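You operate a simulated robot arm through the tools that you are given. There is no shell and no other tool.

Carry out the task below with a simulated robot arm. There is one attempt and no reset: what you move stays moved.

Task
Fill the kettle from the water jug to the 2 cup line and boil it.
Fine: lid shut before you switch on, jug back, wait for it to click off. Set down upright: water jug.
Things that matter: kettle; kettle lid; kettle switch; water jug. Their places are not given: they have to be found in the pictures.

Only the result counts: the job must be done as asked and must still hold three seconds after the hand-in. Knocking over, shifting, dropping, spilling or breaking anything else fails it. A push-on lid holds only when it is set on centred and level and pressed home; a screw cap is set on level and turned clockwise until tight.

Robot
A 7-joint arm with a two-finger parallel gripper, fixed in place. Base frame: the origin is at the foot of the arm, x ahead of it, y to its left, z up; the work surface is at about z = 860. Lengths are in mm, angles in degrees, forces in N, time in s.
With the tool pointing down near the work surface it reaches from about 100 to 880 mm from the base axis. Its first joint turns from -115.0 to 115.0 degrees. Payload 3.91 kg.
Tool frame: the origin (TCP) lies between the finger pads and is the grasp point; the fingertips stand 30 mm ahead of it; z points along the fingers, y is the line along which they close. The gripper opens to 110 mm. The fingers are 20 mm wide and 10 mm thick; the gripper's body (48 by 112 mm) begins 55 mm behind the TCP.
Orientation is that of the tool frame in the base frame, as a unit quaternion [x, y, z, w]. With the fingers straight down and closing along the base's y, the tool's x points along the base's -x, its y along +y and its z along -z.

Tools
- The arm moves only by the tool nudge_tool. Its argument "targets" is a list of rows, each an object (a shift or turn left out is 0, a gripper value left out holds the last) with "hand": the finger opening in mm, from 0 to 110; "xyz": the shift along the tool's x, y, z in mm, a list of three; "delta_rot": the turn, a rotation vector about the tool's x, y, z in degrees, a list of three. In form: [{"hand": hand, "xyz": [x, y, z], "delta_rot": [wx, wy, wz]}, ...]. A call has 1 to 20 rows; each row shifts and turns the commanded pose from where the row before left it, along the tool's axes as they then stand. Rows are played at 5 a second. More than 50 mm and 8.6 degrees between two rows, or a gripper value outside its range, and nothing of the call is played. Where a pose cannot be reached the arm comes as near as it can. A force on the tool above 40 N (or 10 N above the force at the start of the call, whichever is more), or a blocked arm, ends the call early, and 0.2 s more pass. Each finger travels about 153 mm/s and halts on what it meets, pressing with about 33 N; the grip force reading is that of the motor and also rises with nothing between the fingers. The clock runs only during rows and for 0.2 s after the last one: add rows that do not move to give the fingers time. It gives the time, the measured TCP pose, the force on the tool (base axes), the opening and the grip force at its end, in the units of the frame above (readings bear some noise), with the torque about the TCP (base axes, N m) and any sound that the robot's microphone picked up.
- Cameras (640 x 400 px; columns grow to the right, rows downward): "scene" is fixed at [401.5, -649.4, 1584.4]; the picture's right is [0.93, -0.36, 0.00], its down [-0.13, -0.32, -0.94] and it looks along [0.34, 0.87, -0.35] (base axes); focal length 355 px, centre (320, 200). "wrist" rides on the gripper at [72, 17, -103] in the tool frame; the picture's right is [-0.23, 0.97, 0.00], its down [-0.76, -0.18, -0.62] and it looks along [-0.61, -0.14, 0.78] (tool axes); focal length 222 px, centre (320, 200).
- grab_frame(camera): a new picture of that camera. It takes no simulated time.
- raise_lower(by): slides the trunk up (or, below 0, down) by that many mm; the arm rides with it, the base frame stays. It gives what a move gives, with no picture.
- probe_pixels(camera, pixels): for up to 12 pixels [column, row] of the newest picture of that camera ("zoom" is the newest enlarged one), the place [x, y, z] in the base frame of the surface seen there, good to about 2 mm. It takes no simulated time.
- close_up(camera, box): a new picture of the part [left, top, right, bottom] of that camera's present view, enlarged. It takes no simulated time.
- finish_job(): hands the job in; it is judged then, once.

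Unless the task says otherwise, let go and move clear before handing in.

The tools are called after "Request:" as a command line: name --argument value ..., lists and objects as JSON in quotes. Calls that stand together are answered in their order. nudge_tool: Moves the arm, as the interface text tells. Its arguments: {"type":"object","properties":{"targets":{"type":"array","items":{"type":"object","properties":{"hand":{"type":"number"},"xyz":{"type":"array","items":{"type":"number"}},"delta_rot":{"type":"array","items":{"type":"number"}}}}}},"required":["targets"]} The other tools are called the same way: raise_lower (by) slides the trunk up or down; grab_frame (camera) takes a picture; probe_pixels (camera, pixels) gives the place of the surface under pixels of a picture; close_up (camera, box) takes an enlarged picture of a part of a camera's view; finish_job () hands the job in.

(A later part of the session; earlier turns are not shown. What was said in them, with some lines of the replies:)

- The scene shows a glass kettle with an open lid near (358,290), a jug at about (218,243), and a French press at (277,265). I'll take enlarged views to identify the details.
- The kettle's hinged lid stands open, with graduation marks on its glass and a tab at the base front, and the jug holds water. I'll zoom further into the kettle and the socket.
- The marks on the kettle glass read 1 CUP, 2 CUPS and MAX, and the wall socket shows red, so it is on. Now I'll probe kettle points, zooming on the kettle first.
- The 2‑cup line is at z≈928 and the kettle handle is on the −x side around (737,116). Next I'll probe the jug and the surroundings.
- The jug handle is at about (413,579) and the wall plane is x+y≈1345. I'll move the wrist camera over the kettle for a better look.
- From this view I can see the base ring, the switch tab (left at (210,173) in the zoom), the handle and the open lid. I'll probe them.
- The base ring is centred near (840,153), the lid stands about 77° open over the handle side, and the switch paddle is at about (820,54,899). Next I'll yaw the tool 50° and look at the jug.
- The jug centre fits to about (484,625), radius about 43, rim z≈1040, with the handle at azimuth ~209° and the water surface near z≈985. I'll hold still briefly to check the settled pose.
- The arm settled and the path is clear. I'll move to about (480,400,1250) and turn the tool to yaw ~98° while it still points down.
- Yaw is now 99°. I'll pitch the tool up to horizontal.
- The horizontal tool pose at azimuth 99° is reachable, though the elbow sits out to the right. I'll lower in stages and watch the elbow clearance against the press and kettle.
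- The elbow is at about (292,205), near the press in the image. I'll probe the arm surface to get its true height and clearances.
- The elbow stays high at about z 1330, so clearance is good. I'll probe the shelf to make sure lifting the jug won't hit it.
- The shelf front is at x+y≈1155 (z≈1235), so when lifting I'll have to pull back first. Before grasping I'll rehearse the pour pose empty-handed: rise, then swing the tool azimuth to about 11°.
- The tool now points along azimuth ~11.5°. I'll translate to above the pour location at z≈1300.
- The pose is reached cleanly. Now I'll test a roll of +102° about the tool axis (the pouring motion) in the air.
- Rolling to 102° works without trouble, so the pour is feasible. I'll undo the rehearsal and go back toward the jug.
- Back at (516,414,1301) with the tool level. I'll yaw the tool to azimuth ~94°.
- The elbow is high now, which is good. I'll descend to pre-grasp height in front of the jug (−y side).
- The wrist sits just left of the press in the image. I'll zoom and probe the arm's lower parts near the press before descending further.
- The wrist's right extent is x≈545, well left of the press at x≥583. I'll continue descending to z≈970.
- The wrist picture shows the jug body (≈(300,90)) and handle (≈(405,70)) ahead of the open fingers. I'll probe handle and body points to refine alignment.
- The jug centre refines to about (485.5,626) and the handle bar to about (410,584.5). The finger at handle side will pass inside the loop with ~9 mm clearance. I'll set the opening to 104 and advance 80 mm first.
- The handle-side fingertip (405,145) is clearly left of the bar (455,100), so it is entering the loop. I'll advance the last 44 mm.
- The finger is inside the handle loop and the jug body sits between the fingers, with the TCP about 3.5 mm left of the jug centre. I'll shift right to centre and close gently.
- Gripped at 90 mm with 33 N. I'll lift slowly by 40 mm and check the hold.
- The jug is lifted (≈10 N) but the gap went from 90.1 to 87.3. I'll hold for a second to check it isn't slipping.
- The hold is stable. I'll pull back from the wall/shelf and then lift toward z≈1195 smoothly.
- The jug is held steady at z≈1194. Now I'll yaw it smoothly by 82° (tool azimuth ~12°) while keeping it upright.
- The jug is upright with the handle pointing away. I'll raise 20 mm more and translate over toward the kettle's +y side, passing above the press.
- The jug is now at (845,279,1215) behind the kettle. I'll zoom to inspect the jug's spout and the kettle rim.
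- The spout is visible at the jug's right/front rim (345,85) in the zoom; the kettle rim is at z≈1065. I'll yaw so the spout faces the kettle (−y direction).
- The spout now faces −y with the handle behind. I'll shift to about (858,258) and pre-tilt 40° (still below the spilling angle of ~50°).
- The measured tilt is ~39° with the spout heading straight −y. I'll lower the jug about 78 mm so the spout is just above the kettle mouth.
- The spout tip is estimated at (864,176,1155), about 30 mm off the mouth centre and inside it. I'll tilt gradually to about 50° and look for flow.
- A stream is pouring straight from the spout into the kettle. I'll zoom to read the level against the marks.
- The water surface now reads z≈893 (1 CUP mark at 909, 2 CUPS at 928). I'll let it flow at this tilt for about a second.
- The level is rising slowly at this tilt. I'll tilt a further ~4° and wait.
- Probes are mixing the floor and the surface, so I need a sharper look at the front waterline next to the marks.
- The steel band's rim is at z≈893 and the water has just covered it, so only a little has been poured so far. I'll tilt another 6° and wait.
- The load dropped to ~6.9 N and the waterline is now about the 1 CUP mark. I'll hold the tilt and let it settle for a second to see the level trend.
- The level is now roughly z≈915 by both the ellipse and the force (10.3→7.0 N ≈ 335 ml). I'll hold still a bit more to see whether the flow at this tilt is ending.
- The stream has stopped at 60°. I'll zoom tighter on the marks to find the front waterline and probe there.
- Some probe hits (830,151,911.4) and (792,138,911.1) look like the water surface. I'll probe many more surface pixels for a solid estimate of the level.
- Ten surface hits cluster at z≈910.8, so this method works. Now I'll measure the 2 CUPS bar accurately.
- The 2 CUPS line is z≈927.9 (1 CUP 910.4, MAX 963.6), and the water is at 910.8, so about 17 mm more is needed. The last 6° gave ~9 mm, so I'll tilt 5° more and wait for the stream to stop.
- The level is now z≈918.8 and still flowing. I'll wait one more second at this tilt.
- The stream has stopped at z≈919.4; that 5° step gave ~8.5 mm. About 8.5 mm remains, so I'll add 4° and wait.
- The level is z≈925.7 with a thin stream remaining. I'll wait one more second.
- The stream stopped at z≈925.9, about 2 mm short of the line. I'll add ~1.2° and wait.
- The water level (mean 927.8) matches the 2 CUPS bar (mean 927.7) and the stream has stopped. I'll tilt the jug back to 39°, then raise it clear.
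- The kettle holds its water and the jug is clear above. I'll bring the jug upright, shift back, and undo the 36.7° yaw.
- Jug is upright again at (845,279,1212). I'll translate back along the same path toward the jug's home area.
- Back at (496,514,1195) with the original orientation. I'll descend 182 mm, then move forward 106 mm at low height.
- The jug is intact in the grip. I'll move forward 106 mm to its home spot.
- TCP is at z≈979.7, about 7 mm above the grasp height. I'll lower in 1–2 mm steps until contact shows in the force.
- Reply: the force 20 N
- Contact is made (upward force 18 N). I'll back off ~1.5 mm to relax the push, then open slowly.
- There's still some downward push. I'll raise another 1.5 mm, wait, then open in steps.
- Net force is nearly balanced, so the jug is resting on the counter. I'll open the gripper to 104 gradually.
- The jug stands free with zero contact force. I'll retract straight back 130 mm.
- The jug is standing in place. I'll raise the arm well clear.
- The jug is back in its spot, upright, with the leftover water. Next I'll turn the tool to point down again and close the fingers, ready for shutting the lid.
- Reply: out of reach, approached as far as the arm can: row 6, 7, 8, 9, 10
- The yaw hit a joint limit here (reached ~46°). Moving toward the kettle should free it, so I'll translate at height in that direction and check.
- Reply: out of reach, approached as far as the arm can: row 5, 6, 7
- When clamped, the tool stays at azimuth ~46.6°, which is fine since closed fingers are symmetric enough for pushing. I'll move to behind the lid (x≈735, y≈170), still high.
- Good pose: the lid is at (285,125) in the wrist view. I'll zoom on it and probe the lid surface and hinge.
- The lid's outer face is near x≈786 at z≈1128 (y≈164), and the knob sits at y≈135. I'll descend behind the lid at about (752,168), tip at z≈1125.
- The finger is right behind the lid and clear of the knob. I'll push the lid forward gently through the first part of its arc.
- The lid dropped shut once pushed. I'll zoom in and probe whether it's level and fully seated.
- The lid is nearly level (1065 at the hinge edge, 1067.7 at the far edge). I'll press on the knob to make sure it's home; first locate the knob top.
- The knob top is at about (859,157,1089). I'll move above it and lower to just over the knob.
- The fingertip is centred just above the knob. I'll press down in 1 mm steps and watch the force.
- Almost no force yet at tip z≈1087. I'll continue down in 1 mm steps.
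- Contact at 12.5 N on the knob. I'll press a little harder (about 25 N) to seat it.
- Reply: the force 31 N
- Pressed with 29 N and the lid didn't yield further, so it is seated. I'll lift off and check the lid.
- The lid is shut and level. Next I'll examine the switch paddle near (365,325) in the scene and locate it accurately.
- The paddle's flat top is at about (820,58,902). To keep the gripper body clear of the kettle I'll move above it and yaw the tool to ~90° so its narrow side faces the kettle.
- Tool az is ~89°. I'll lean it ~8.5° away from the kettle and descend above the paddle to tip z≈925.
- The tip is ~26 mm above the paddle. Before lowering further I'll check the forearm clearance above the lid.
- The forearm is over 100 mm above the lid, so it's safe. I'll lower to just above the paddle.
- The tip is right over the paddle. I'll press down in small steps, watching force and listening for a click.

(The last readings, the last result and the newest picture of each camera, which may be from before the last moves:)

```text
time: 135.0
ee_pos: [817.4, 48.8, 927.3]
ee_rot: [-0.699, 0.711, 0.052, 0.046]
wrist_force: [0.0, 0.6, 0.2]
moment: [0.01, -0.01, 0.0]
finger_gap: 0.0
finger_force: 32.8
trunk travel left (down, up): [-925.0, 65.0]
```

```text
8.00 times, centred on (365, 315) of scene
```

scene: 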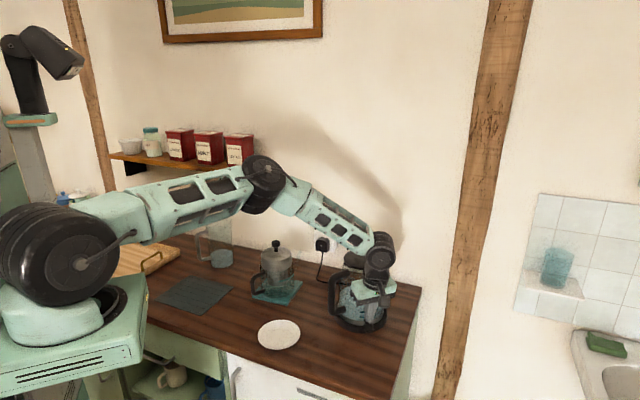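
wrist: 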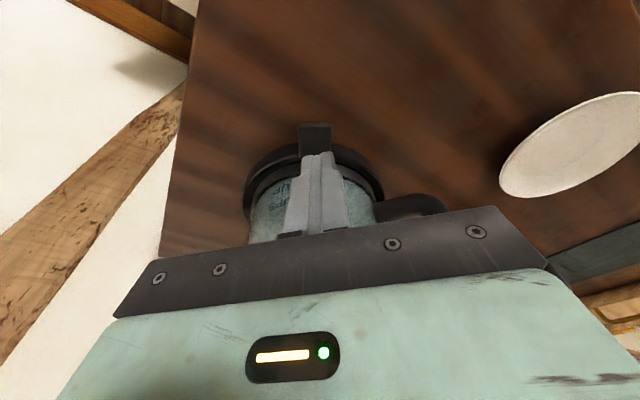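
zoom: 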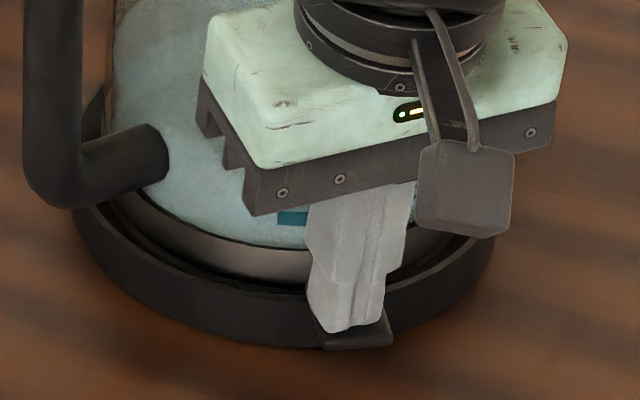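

Still no resistance at tip z≈897.6. I'll continue in small steps.

Request:
nudge_tool --targets '[{"xyz": [0.15, 0, 1]}, {"xyz": [0.15, 0, 1]}, {"xyz": [0.15, 0, 1]}, {"xyz": [0, 0, 0]}]'

Request:
close_up --camera "scene" --box '[340, 290, 390, 340]'

Request:
close_up --camera "wrist" --box '[260, 90, 370, 200]'

```text
time: 136.0
ee_pos: [816.0, 48.3, 923.5]
ee_rot: [-0.699, 0.712, 0.052, 0.046]
wrist_force: [-0.1, 0.8, 0.1]
moment: [0.0, 0.0, -0.04]
finger_gap: 0.0
finger_force: 33.2
trunk travel left (down, up): [-925.0, 65.0]
```

```text
8.00 times, centred on (365, 315) of scene
```

zoom: 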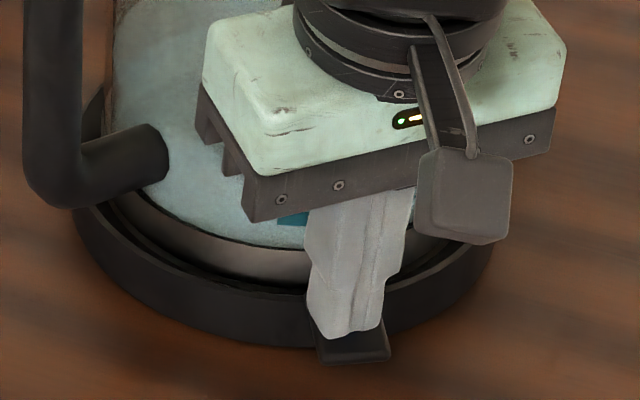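

```text
3.64 times, centred on (315, 145) of wrist
```

zoom: 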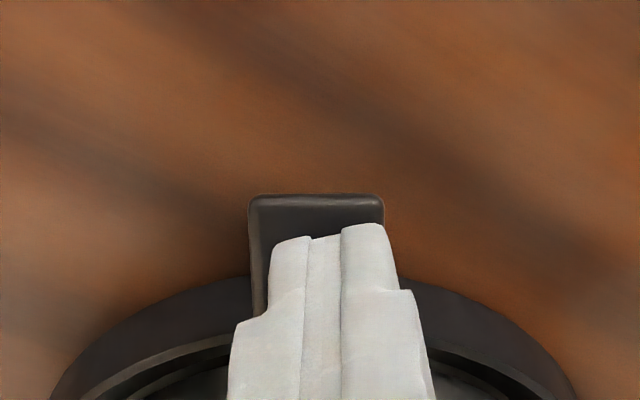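

The paddle has moved down (its edge went from row 345 to 362). I'll press a bit more until it bottoms out.

Request:
nudge_tool --targets '[{"xyz": [0.15, 0, 1]}, {"xyz": [0.15, 0, 1]}, {"xyz": [0.15, 0, 1]}, {"xyz": [0, 0, 0]}]'

Request:
close_up --camera "scene" --box '[340, 290, 390, 340]'

```text
time: 137.0
ee_pos: [817.6, 48.8, 921.1]
ee_rot: [-0.7, 0.711, 0.052, 0.046]
wrist_force: [-0.4, -0.1, 4.0]
moment: [0.02, 0.01, 0.01]
finger_gap: 0.0
finger_force: 32.5
trunk travel left (down, up): [-925.0, 65.0]
```

```text
8.00 times, centred on (365, 315) of scene
```

zoom: 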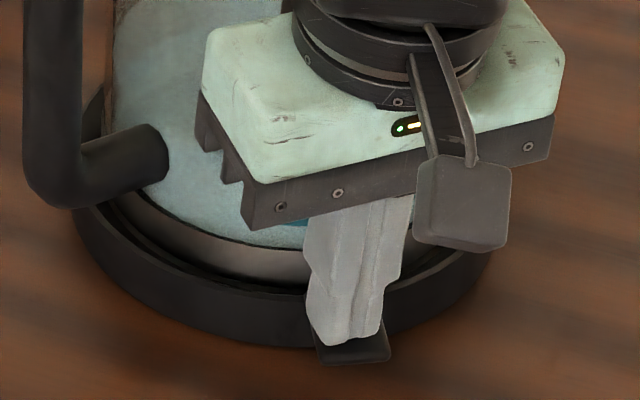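

Resistance begins (4 N) and the paddle stays at the same low position, so it's against its stop. I'll press ~1 mm more, then retract and see whether it stays down.

Request:
nudge_tool --targets '[{"xyz": [0.15, 0, 1]}, {"xyz": [0, 0, 0]}, {"xyz": [-1.5, 0, -9.9]}, {"xyz": [-3, 0, -19.8]}, {"xyz": [-5.9, 0, -39.6]}, {"xyz": [-5.9, 0, -39.6]}, {"xyz": [0, 0, 0]}]'

Request:
close_up --camera "scene" --box '[320, 240, 420, 340]'

Request:
close_up --camera "scene" --box '[345, 300, 385, 340]'

```text
time: 138.6
ee_pos: [817.6, 50.5, 1030.5]
ee_rot: [-0.7, 0.711, 0.053, 0.045]
wrist_force: [0.6, -0.9, 0.1]
moment: [0.01, -0.03, 0.0]
finger_gap: 0.1
finger_force: 32.9
trunk travel left (down, up): [-925.0, 65.0]
```

```text
4.00 times, centred on (370, 290) of scene
```

zoom: 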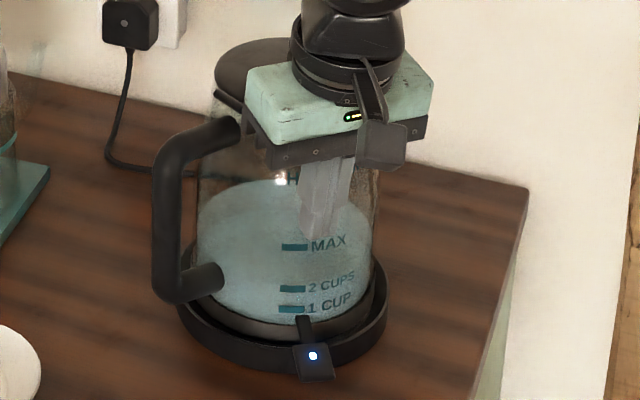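

```text
10.00 times, centred on (365, 320) of scene
```

zoom: 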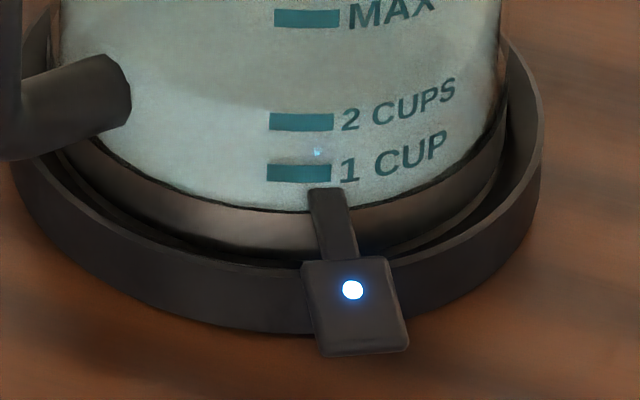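

The indicator on the paddle is lit, so the kettle is on. I'll raise the arm clear and begin waiting.

Request:
nudge_tool --targets '[{"xyz": [-5.9, 0, -39.6]}, {"xyz": [-5.9, 0, -39.6]}, {"xyz": [-5.9, 0, -39.6]}, {"xyz": [-5.9, 0, -39.6]}, {"xyz": [-5.9, 0, -39.6]}, {"xyz": [-5.9, 0, -39.6]}, {"xyz": [35, 0, 0]}, {"xyz": [35, 0, 0]}, {"xyz": [35, 0, 0]}, {"xyz": [35, 0, 0]}, {"xyz": [0, 0, 0]}, {"xyz": [0, 0, 0]}, {"xyz": [0, 0, 0]}, {"xyz": [0, 0, 0]}, {"xyz": [0, 0, 0]}, {"xyz": [0, 0, 0]}, {"xyz": [0, 0, 0]}, {"xyz": [0, 0, 0]}]'

Request:
grab_frame --camera "scene"

```text
time: 142.4
ee_pos: [818.3, -86.3, 1250.8]
ee_rot: [-0.699, 0.712, 0.052, 0.046]
wrist_force: [-0.1, -0.5, -0.5]
moment: [-0.03, 0.03, -0.04]
finger_gap: 0.0
finger_force: 32.8
trunk travel left (down, up): [-925.0, 65.0]
```

```text
taken
```

scene: 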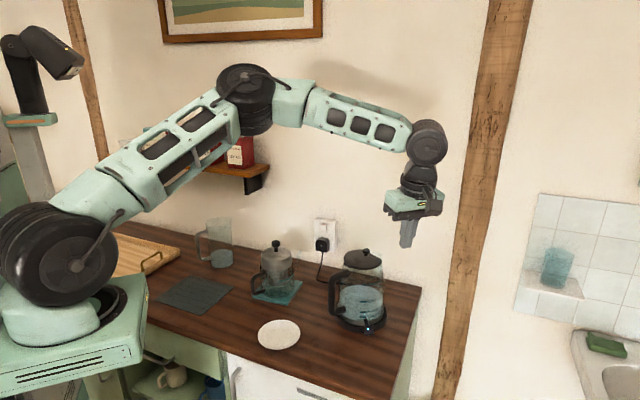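

The LED at (368,328) is lit and the arm is clear. I'll wait in place for the click.

Request:
nudge_tool --targets '[{"xyz": [0, 0, 0]}, {"xyz": [0, 0, 0]}, {"xyz": [0, 0, 0]}, {"xyz": [0, 0, 0]}, {"xyz": [0, 0, 0]}, {"xyz": [0, 0, 0]}, {"xyz": [0, 0, 0]}, {"xyz": [0, 0, 0]}, {"xyz": [0, 0, 0]}, {"xyz": [0, 0, 0]}, {"xyz": [0, 0, 0]}, {"xyz": [0, 0, 0]}, {"xyz": [0, 0, 0]}, {"xyz": [0, 0, 0]}, {"xyz": [0, 0, 0]}, {"xyz": [0, 0, 0]}, {"xyz": [0, 0, 0]}, {"xyz": [0, 0, 0]}, {"xyz": [0, 0, 0]}, {"xyz": [0, 0, 0]}]'

Request:
nudge_tool --targets '[{"xyz": [0, 0, 0]}, {"xyz": [0, 0, 0]}, {"xyz": [0, 0, 0]}, {"xyz": [0, 0, 0]}, {"xyz": [0, 0, 0]}, {"xyz": [0, 0, 0]}, {"xyz": [0, 0, 0]}, {"xyz": [0, 0, 0]}, {"xyz": [0, 0, 0]}, {"xyz": [0, 0, 0]}, {"xyz": [0, 0, 0]}, {"xyz": [0, 0, 0]}, {"xyz": [0, 0, 0]}, {"xyz": [0, 0, 0]}, {"xyz": [0, 0, 0]}, {"xyz": [0, 0, 0]}, {"xyz": [0, 0, 0]}, {"xyz": [0, 0, 0]}, {"xyz": [0, 0, 0]}, {"xyz": [0, 0, 0]}]'

Request:
close_up --camera "scene" --box '[320, 230, 410, 340]'

```text
time: 146.6
ee_pos: [817.1, -85.7, 1251.9]
ee_rot: [-0.7, 0.711, 0.052, 0.046]
wrist_force: [0.5, 0.2, -0.2]
moment: [0.01, 0.04, 0.01]
finger_gap: 0.2
finger_force: 33.3
trunk travel left (down, up): [-925.0, 65.0]
```

```text
time: 150.8
ee_pos: [816.8, -86.2, 1252.6]
ee_rot: [-0.7, 0.711, 0.052, 0.046]
wrist_force: [0.3, 0.6, 0.1]
moment: [-0.01, 0.01, 0.0]
finger_gap: 0.0
finger_force: 33.3
trunk travel left (down, up): [-925.0, 65.0]
```

```text
3.64 times, centred on (365, 285) of scene
```

zoom: 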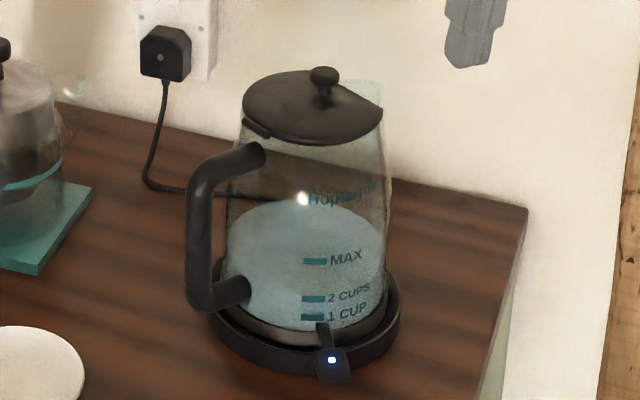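

The LED is still on with no boil yet. I'll keep waiting.

Request:
nudge_tool --targets '[{"xyz": [0, 0, 0]}, {"xyz": [0, 0, 0]}, {"xyz": [0, 0, 0]}, {"xyz": [0, 0, 0]}, {"xyz": [0, 0, 0]}, {"xyz": [0, 0, 0]}, {"xyz": [0, 0, 0]}, {"xyz": [0, 0, 0]}, {"xyz": [0, 0, 0]}, {"xyz": [0, 0, 0]}, {"xyz": [0, 0, 0]}, {"xyz": [0, 0, 0]}, {"xyz": [0, 0, 0]}, {"xyz": [0, 0, 0]}, {"xyz": [0, 0, 0]}, {"xyz": [0, 0, 0]}, {"xyz": [0, 0, 0]}, {"xyz": [0, 0, 0]}, {"xyz": [0, 0, 0]}, {"xyz": [0, 0, 0]}]'

Request:
nudge_tool --targets '[{"xyz": [0, 0, 0]}, {"xyz": [0, 0, 0]}, {"xyz": [0, 0, 0]}, {"xyz": [0, 0, 0]}, {"xyz": [0, 0, 0]}, {"xyz": [0, 0, 0]}, {"xyz": [0, 0, 0]}, {"xyz": [0, 0, 0]}, {"xyz": [0, 0, 0]}, {"xyz": [0, 0, 0]}, {"xyz": [0, 0, 0]}, {"xyz": [0, 0, 0]}, {"xyz": [0, 0, 0]}, {"xyz": [0, 0, 0]}, {"xyz": [0, 0, 0]}, {"xyz": [0, 0, 0]}, {"xyz": [0, 0, 0]}, {"xyz": [0, 0, 0]}, {"xyz": [0, 0, 0]}, {"xyz": [0, 0, 0]}]'

Request:
nudge_tool --targets '[{"xyz": [0, 0, 0]}, {"xyz": [0, 0, 0]}, {"xyz": [0, 0, 0]}, {"xyz": [0, 0, 0]}, {"xyz": [0, 0, 0]}, {"xyz": [0, 0, 0]}, {"xyz": [0, 0, 0]}, {"xyz": [0, 0, 0]}, {"xyz": [0, 0, 0]}, {"xyz": [0, 0, 0]}, {"xyz": [0, 0, 0]}, {"xyz": [0, 0, 0]}, {"xyz": [0, 0, 0]}, {"xyz": [0, 0, 0]}, {"xyz": [0, 0, 0]}, {"xyz": [0, 0, 0]}, {"xyz": [0, 0, 0]}, {"xyz": [0, 0, 0]}, {"xyz": [0, 0, 0]}, {"xyz": [0, 0, 0]}]'

Request:
close_up --camera "scene" --box '[320, 230, 410, 340]'

```text
time: 155.0
ee_pos: [816.0, -86.3, 1252.7]
ee_rot: [-0.699, 0.712, 0.052, 0.045]
wrist_force: [0.6, 0.0, -0.4]
moment: [-0.01, -0.01, -0.04]
finger_gap: 0.1
finger_force: 32.6
trunk travel left (down, up): [-925.0, 65.0]
```

```text
time: 159.2
ee_pos: [817.4, -85.0, 1250.5]
ee_rot: [-0.7, 0.711, 0.052, 0.046]
wrist_force: [-1.0, 0.1, 0.4]
moment: [-0.03, -0.02, 0.02]
finger_gap: 0.0
finger_force: 33.0
trunk travel left (down, up): [-925.0, 65.0]
```

```text
time: 163.4
ee_pos: [817.4, -85.8, 1250.8]
ee_rot: [-0.7, 0.711, 0.053, 0.046]
wrist_force: [-0.6, -0.3, -0.1]
moment: [0.01, 0.0, -0.01]
finger_gap: 0.0
finger_force: 32.6
trunk travel left (down, up): [-925.0, 65.0]
```

```text
3.64 times, centred on (365, 285) of scene
```

zoom: 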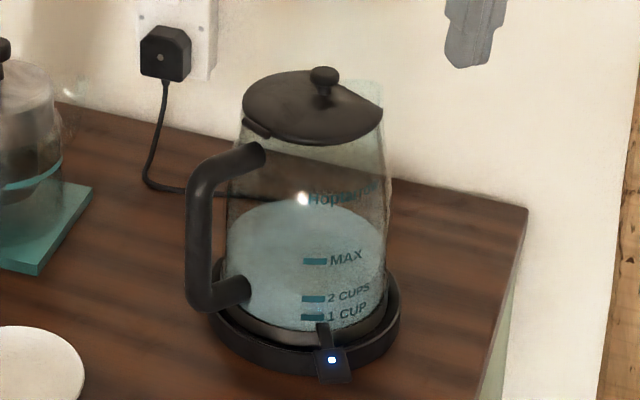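

Still heating; on since ~137 s. I'll keep waiting.

Request:
nudge_tool --targets '[{"xyz": [0, 0, 0]}, {"xyz": [0, 0, 0]}, {"xyz": [0, 0, 0]}, {"xyz": [0, 0, 0]}, {"xyz": [0, 0, 0]}, {"xyz": [0, 0, 0]}, {"xyz": [0, 0, 0]}, {"xyz": [0, 0, 0]}, {"xyz": [0, 0, 0]}, {"xyz": [0, 0, 0]}, {"xyz": [0, 0, 0]}, {"xyz": [0, 0, 0]}, {"xyz": [0, 0, 0]}, {"xyz": [0, 0, 0]}, {"xyz": [0, 0, 0]}, {"xyz": [0, 0, 0]}, {"xyz": [0, 0, 0]}, {"xyz": [0, 0, 0]}, {"xyz": [0, 0, 0]}, {"xyz": [0, 0, 0]}]'

Request:
nudge_tool --targets '[{"xyz": [0, 0, 0]}, {"xyz": [0, 0, 0]}, {"xyz": [0, 0, 0]}, {"xyz": [0, 0, 0]}, {"xyz": [0, 0, 0]}, {"xyz": [0, 0, 0]}, {"xyz": [0, 0, 0]}, {"xyz": [0, 0, 0]}, {"xyz": [0, 0, 0]}, {"xyz": [0, 0, 0]}, {"xyz": [0, 0, 0]}, {"xyz": [0, 0, 0]}, {"xyz": [0, 0, 0]}, {"xyz": [0, 0, 0]}, {"xyz": [0, 0, 0]}, {"xyz": [0, 0, 0]}, {"xyz": [0, 0, 0]}, {"xyz": [0, 0, 0]}, {"xyz": [0, 0, 0]}, {"xyz": [0, 0, 0]}]'

Request:
nudge_tool --targets '[{"xyz": [0, 0, 0]}, {"xyz": [0, 0, 0]}, {"xyz": [0, 0, 0]}, {"xyz": [0, 0, 0]}, {"xyz": [0, 0, 0]}, {"xyz": [0, 0, 0]}, {"xyz": [0, 0, 0]}, {"xyz": [0, 0, 0]}, {"xyz": [0, 0, 0]}, {"xyz": [0, 0, 0]}, {"xyz": [0, 0, 0]}, {"xyz": [0, 0, 0]}, {"xyz": [0, 0, 0]}, {"xyz": [0, 0, 0]}, {"xyz": [0, 0, 0]}, {"xyz": [0, 0, 0]}, {"xyz": [0, 0, 0]}, {"xyz": [0, 0, 0]}, {"xyz": [0, 0, 0]}, {"xyz": [0, 0, 0]}]'

Request:
nudge_tool --targets '[{"xyz": [0, 0, 0]}, {"xyz": [0, 0, 0]}, {"xyz": [0, 0, 0]}, {"xyz": [0, 0, 0]}, {"xyz": [0, 0, 0]}, {"xyz": [0, 0, 0]}, {"xyz": [0, 0, 0]}, {"xyz": [0, 0, 0]}, {"xyz": [0, 0, 0]}, {"xyz": [0, 0, 0]}, {"xyz": [0, 0, 0]}, {"xyz": [0, 0, 0]}, {"xyz": [0, 0, 0]}, {"xyz": [0, 0, 0]}, {"xyz": [0, 0, 0]}, {"xyz": [0, 0, 0]}, {"xyz": [0, 0, 0]}, {"xyz": [0, 0, 0]}, {"xyz": [0, 0, 0]}, {"xyz": [0, 0, 0]}]'

Request:
close_up --camera "scene" --box '[320, 230, 410, 340]'

```text
time: 167.6
ee_pos: [818.6, -86.7, 1251.5]
ee_rot: [-0.699, 0.711, 0.052, 0.046]
wrist_force: [-0.1, 0.1, -0.7]
moment: [0.03, -0.01, 0.03]
finger_gap: 0.0
finger_force: 32.9
trunk travel left (down, up): [-925.0, 65.0]
```

```text
time: 171.8
ee_pos: [817.6, -85.4, 1252.0]
ee_rot: [-0.699, 0.711, 0.052, 0.046]
wrist_force: [-0.1, 0.9, 0.2]
moment: [0.0, -0.02, -0.02]
finger_gap: 0.0
finger_force: 32.9
trunk travel left (down, up): [-925.0, 65.0]
```

```text
time: 176.0
ee_pos: [818.0, -85.0, 1252.0]
ee_rot: [-0.7, 0.711, 0.053, 0.046]
wrist_force: [-0.2, 0.7, 0.1]
moment: [-0.03, 0.01, 0.0]
finger_gap: 0.0
finger_force: 33.8
trunk travel left (down, up): [-925.0, 65.0]
```

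```text
time: 180.2
ee_pos: [817.7, -86.0, 1251.8]
ee_rot: [-0.699, 0.711, 0.053, 0.046]
wrist_force: [0.2, -0.9, 0.9]
moment: [0.02, -0.01, -0.02]
finger_gap: 0.0
finger_force: 33.4
trunk travel left (down, up): [-925.0, 65.0]
```

```text
3.64 times, centred on (365, 285) of scene
```

zoom: 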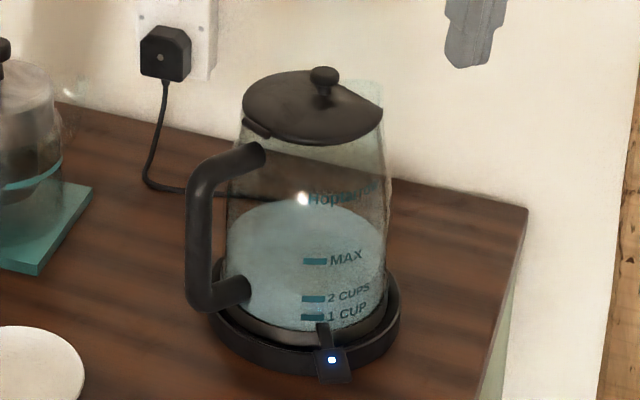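

No sound yet at 180 s, and the LED is still on. I'll continue waiting.

Request:
nudge_tool --targets '[{"xyz": [0, 0, 0]}, {"xyz": [0, 0, 0]}, {"xyz": [0, 0, 0]}, {"xyz": [0, 0, 0]}, {"xyz": [0, 0, 0]}, {"xyz": [0, 0, 0]}, {"xyz": [0, 0, 0]}, {"xyz": [0, 0, 0]}, {"xyz": [0, 0, 0]}, {"xyz": [0, 0, 0]}, {"xyz": [0, 0, 0]}, {"xyz": [0, 0, 0]}, {"xyz": [0, 0, 0]}, {"xyz": [0, 0, 0]}, {"xyz": [0, 0, 0]}, {"xyz": [0, 0, 0]}, {"xyz": [0, 0, 0]}, {"xyz": [0, 0, 0]}, {"xyz": [0, 0, 0]}, {"xyz": [0, 0, 0]}]'

Request:
nudge_tool --targets '[{"xyz": [0, 0, 0]}, {"xyz": [0, 0, 0]}, {"xyz": [0, 0, 0]}, {"xyz": [0, 0, 0]}, {"xyz": [0, 0, 0]}, {"xyz": [0, 0, 0]}, {"xyz": [0, 0, 0]}, {"xyz": [0, 0, 0]}, {"xyz": [0, 0, 0]}, {"xyz": [0, 0, 0]}, {"xyz": [0, 0, 0]}, {"xyz": [0, 0, 0]}, {"xyz": [0, 0, 0]}, {"xyz": [0, 0, 0]}, {"xyz": [0, 0, 0]}, {"xyz": [0, 0, 0]}, {"xyz": [0, 0, 0]}, {"xyz": [0, 0, 0]}, {"xyz": [0, 0, 0]}, {"xyz": [0, 0, 0]}]'

Request:
nudge_tool --targets '[{"xyz": [0, 0, 0]}, {"xyz": [0, 0, 0]}, {"xyz": [0, 0, 0]}, {"xyz": [0, 0, 0]}, {"xyz": [0, 0, 0]}, {"xyz": [0, 0, 0]}, {"xyz": [0, 0, 0]}, {"xyz": [0, 0, 0]}, {"xyz": [0, 0, 0]}, {"xyz": [0, 0, 0]}, {"xyz": [0, 0, 0]}, {"xyz": [0, 0, 0]}, {"xyz": [0, 0, 0]}, {"xyz": [0, 0, 0]}, {"xyz": [0, 0, 0]}, {"xyz": [0, 0, 0]}, {"xyz": [0, 0, 0]}, {"xyz": [0, 0, 0]}, {"xyz": [0, 0, 0]}, {"xyz": [0, 0, 0]}]'

Request:
nudge_tool --targets '[{"xyz": [0, 0, 0]}, {"xyz": [0, 0, 0]}, {"xyz": [0, 0, 0]}, {"xyz": [0, 0, 0]}, {"xyz": [0, 0, 0]}, {"xyz": [0, 0, 0]}, {"xyz": [0, 0, 0]}, {"xyz": [0, 0, 0]}, {"xyz": [0, 0, 0]}, {"xyz": [0, 0, 0]}, {"xyz": [0, 0, 0]}, {"xyz": [0, 0, 0]}, {"xyz": [0, 0, 0]}, {"xyz": [0, 0, 0]}, {"xyz": [0, 0, 0]}, {"xyz": [0, 0, 0]}, {"xyz": [0, 0, 0]}, {"xyz": [0, 0, 0]}, {"xyz": [0, 0, 0]}, {"xyz": [0, 0, 0]}]'

Request:
nudge_tool --targets '[{"xyz": [0, 0, 0]}, {"xyz": [0, 0, 0]}, {"xyz": [0, 0, 0]}, {"xyz": [0, 0, 0]}, {"xyz": [0, 0, 0]}, {"xyz": [0, 0, 0]}, {"xyz": [0, 0, 0]}, {"xyz": [0, 0, 0]}, {"xyz": [0, 0, 0]}, {"xyz": [0, 0, 0]}, {"xyz": [0, 0, 0]}, {"xyz": [0, 0, 0]}, {"xyz": [0, 0, 0]}, {"xyz": [0, 0, 0]}, {"xyz": [0, 0, 0]}, {"xyz": [0, 0, 0]}, {"xyz": [0, 0, 0]}, {"xyz": [0, 0, 0]}, {"xyz": [0, 0, 0]}, {"xyz": [0, 0, 0]}]'

Request:
close_up --camera "scene" --box '[320, 230, 410, 340]'

```text
time: 184.4
ee_pos: [817.0, -85.4, 1252.4]
ee_rot: [-0.699, 0.712, 0.052, 0.045]
wrist_force: [0.6, 0.0, -0.5]
moment: [-0.02, -0.02, 0.02]
finger_gap: 0.2
finger_force: 33.5
trunk travel left (down, up): [-925.0, 65.0]
```

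```text
time: 188.6
ee_pos: [817.8, -84.9, 1251.4]
ee_rot: [-0.7, 0.711, 0.053, 0.045]
wrist_force: [-0.1, -0.8, 1.1]
moment: [0.01, -0.01, 0.0]
finger_gap: 0.3
finger_force: 33.1
trunk travel left (down, up): [-925.0, 65.0]
```

```text
time: 192.8
ee_pos: [816.8, -85.7, 1251.8]
ee_rot: [-0.699, 0.711, 0.052, 0.045]
wrist_force: [0.3, -0.3, 0.6]
moment: [0.0, 0.01, -0.03]
finger_gap: 0.0
finger_force: 32.2
trunk travel left (down, up): [-925.0, 65.0]
```

```text
time: 197.0
ee_pos: [816.6, -85.6, 1253.9]
ee_rot: [-0.699, 0.711, 0.052, 0.046]
wrist_force: [0.6, 0.4, 0.0]
moment: [0.03, 0.0, -0.02]
finger_gap: 0.1
finger_force: 32.7
trunk travel left (down, up): [-925.0, 65.0]
```

```text
time: 201.2
ee_pos: [817.8, -86.0, 1251.8]
ee_rot: [-0.7, 0.711, 0.052, 0.045]
wrist_force: [0.3, -0.6, -0.1]
moment: [-0.02, 0.04, -0.02]
finger_gap: 0.0
finger_force: 33.2
trunk travel left (down, up): [-925.0, 65.0]
```

```text
3.64 times, centred on (365, 285) of scene
```

zoom: 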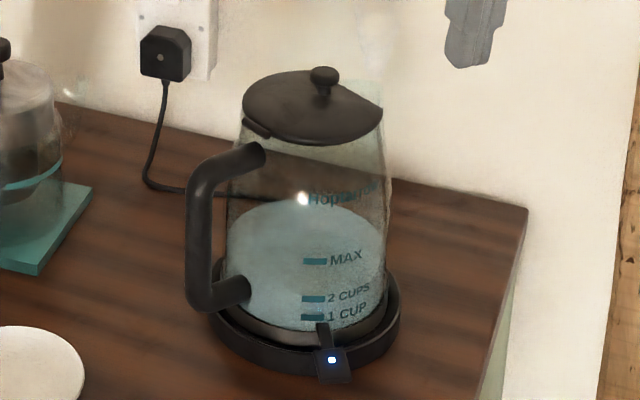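

At 201 s the LED is still lit, with maybe a faint haze above the spout. I'll keep waiting for the click.

Request:
nudge_tool --targets '[{"xyz": [0, 0, 0]}, {"xyz": [0, 0, 0]}, {"xyz": [0, 0, 0]}, {"xyz": [0, 0, 0]}, {"xyz": [0, 0, 0]}, {"xyz": [0, 0, 0]}, {"xyz": [0, 0, 0]}, {"xyz": [0, 0, 0]}, {"xyz": [0, 0, 0]}, {"xyz": [0, 0, 0]}, {"xyz": [0, 0, 0]}, {"xyz": [0, 0, 0]}, {"xyz": [0, 0, 0]}, {"xyz": [0, 0, 0]}, {"xyz": [0, 0, 0]}, {"xyz": [0, 0, 0]}, {"xyz": [0, 0, 0]}, {"xyz": [0, 0, 0]}, {"xyz": [0, 0, 0]}, {"xyz": [0, 0, 0]}]'

Request:
nudge_tool --targets '[{"xyz": [0, 0, 0]}, {"xyz": [0, 0, 0]}, {"xyz": [0, 0, 0]}, {"xyz": [0, 0, 0]}, {"xyz": [0, 0, 0]}, {"xyz": [0, 0, 0]}, {"xyz": [0, 0, 0]}, {"xyz": [0, 0, 0]}, {"xyz": [0, 0, 0]}, {"xyz": [0, 0, 0]}, {"xyz": [0, 0, 0]}, {"xyz": [0, 0, 0]}, {"xyz": [0, 0, 0]}, {"xyz": [0, 0, 0]}, {"xyz": [0, 0, 0]}, {"xyz": [0, 0, 0]}, {"xyz": [0, 0, 0]}, {"xyz": [0, 0, 0]}, {"xyz": [0, 0, 0]}, {"xyz": [0, 0, 0]}]'

Request:
nudge_tool --targets '[{"xyz": [0, 0, 0]}, {"xyz": [0, 0, 0]}, {"xyz": [0, 0, 0]}, {"xyz": [0, 0, 0]}, {"xyz": [0, 0, 0]}, {"xyz": [0, 0, 0]}, {"xyz": [0, 0, 0]}, {"xyz": [0, 0, 0]}, {"xyz": [0, 0, 0]}, {"xyz": [0, 0, 0]}, {"xyz": [0, 0, 0]}, {"xyz": [0, 0, 0]}, {"xyz": [0, 0, 0]}, {"xyz": [0, 0, 0]}, {"xyz": [0, 0, 0]}, {"xyz": [0, 0, 0]}, {"xyz": [0, 0, 0]}, {"xyz": [0, 0, 0]}, {"xyz": [0, 0, 0]}, {"xyz": [0, 0, 0]}]'

Request:
nudge_tool --targets '[{"xyz": [0, 0, 0]}, {"xyz": [0, 0, 0]}, {"xyz": [0, 0, 0]}, {"xyz": [0, 0, 0]}, {"xyz": [0, 0, 0]}, {"xyz": [0, 0, 0]}, {"xyz": [0, 0, 0]}, {"xyz": [0, 0, 0]}, {"xyz": [0, 0, 0]}, {"xyz": [0, 0, 0]}, {"xyz": [0, 0, 0]}, {"xyz": [0, 0, 0]}, {"xyz": [0, 0, 0]}, {"xyz": [0, 0, 0]}, {"xyz": [0, 0, 0]}, {"xyz": [0, 0, 0]}, {"xyz": [0, 0, 0]}, {"xyz": [0, 0, 0]}, {"xyz": [0, 0, 0]}, {"xyz": [0, 0, 0]}]'

Request:
nudge_tool --targets '[{"xyz": [0, 0, 0]}, {"xyz": [0, 0, 0]}, {"xyz": [0, 0, 0]}, {"xyz": [0, 0, 0]}, {"xyz": [0, 0, 0]}, {"xyz": [0, 0, 0]}, {"xyz": [0, 0, 0]}, {"xyz": [0, 0, 0]}, {"xyz": [0, 0, 0]}, {"xyz": [0, 0, 0]}, {"xyz": [0, 0, 0]}, {"xyz": [0, 0, 0]}, {"xyz": [0, 0, 0]}, {"xyz": [0, 0, 0]}, {"xyz": [0, 0, 0]}, {"xyz": [0, 0, 0]}, {"xyz": [0, 0, 0]}, {"xyz": [0, 0, 0]}, {"xyz": [0, 0, 0]}, {"xyz": [0, 0, 0]}]'

Request:
close_up --camera "scene" --box '[320, 230, 410, 340]'

```text
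time: 205.4
ee_pos: [816.9, -85.0, 1252.5]
ee_rot: [-0.699, 0.711, 0.052, 0.046]
wrist_force: [0.5, -0.3, 0.2]
moment: [-0.01, 0.03, 0.0]
finger_gap: 0.1
finger_force: 32.6
trunk travel left (down, up): [-925.0, 65.0]
```

```text
time: 209.6
ee_pos: [816.4, -85.9, 1251.4]
ee_rot: [-0.7, 0.711, 0.053, 0.046]
wrist_force: [0.1, 0.5, 0.3]
moment: [-0.03, 0.02, 0.03]
finger_gap: 0.0
finger_force: 33.1
trunk travel left (down, up): [-925.0, 65.0]
```

```text
time: 213.8
ee_pos: [816.9, -85.2, 1251.9]
ee_rot: [-0.7, 0.711, 0.051, 0.046]
wrist_force: [0.9, -0.7, -0.4]
moment: [0.01, 0.0, 0.02]
finger_gap: 0.0
finger_force: 33.5
trunk travel left (down, up): [-925.0, 65.0]
```

```text
time: 218.0
ee_pos: [817.8, -85.4, 1252.2]
ee_rot: [-0.699, 0.711, 0.052, 0.044]
wrist_force: [0.4, -0.7, 0.4]
moment: [0.01, 0.03, 0.02]
finger_gap: 0.0
finger_force: 33.2
trunk travel left (down, up): [-925.0, 65.0]
```

```text
time: 222.2
ee_pos: [816.7, -86.9, 1251.2]
ee_rot: [-0.7, 0.711, 0.052, 0.046]
wrist_force: [-0.1, -0.4, -0.4]
moment: [0.04, 0.0, 0.0]
finger_gap: 0.0
finger_force: 33.1
trunk travel left (down, up): [-925.0, 65.0]
```

```text
3.64 times, centred on (365, 285) of scene
```

zoom: 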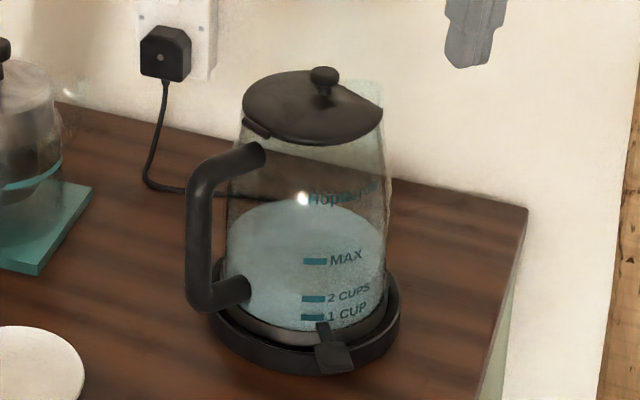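

The LED has gone out and the paddle has popped back up, so the kettle boiled and clicked off between 201 and 222 s. I'll verify the final state of the kettle, level, jug and surroundings.

Request:
close_up --camera "scene" --box '[345, 285, 385, 340]'

Request:
close_up --camera "scene" --box '[345, 285, 385, 325]'

Request:
probe_pixels --camera "zoom" --pixels '[[120, 120], [220, 70], [340, 80], [260, 110], [260, 180], [380, 200], [200, 240], [350, 230], [390, 230], [240, 90], [220, 150], [240, 200]]'

Request:
grab_frame --camera "scene"

```text
7.27 times, centred on (365, 312) of scene
```

zoom: 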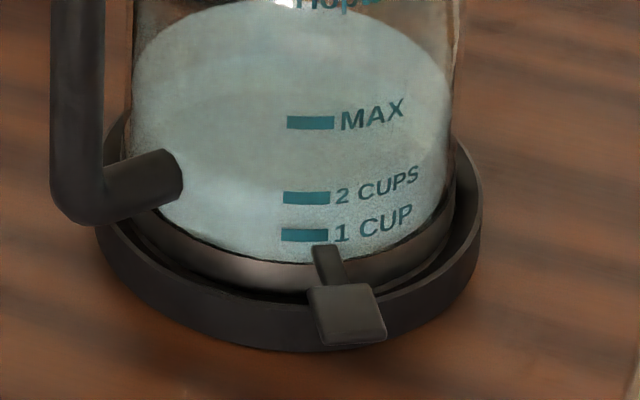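

```text
10.00 times, centred on (365, 305) of scene
```

zoom: 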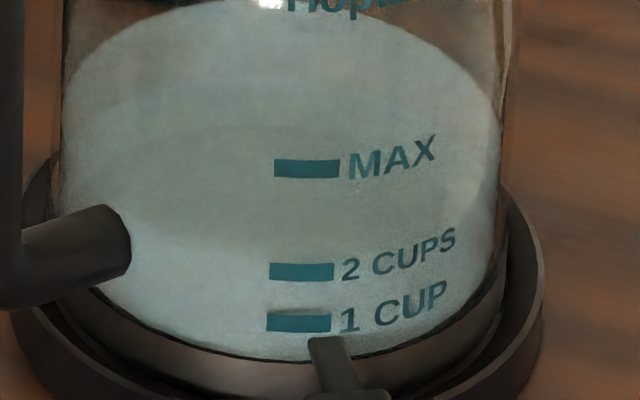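

```text
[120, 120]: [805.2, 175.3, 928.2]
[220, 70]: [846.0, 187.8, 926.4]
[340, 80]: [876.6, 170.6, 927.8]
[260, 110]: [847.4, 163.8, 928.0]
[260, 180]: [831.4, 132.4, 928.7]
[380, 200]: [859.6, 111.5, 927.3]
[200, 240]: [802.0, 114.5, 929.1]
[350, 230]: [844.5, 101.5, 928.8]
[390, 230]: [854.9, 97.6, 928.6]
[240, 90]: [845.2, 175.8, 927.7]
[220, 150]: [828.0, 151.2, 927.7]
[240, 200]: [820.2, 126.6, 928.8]
```

```text
taken
```

scene: 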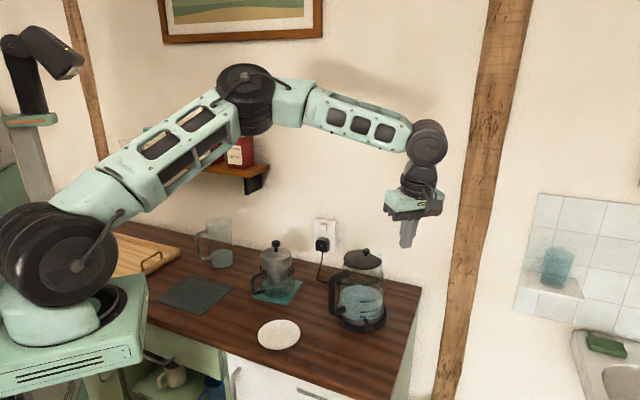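

The water sits at the 2 CUPS line (z≈928), the lid is shut and the switch has clicked off. The jug is upright in its place, nothing else has moved and the arm is clear. I'm handing the job in.

Request:
finish_job

```text
The job is handed in.
```

The kettle is filled to the 2 cup line and has been boiled, with the lid shut before I switched it on. I've handed the job in.

- **Fill:** the water surface measured within about 1 mm of the 2 CUPS mark, both right after pouring and again after boiling.
- **Lid:** it dropped shut when pushed. I then pressed the knob with about 29 N, and the lid measured level.
- **Boil:** the switch light came on, and the kettle had switched itself off between about 64 and 85 seconds later. I took that from the light going out and the switch popping back up; the microphone readings never reported a click.
- **Jug:** it is back upright, within a few millimetres of where it started, with the handle turned very slightly. It still holds the leftover water.

The final picture shows the other items where they were, and I saw no spills. The arm is clear of the counter.
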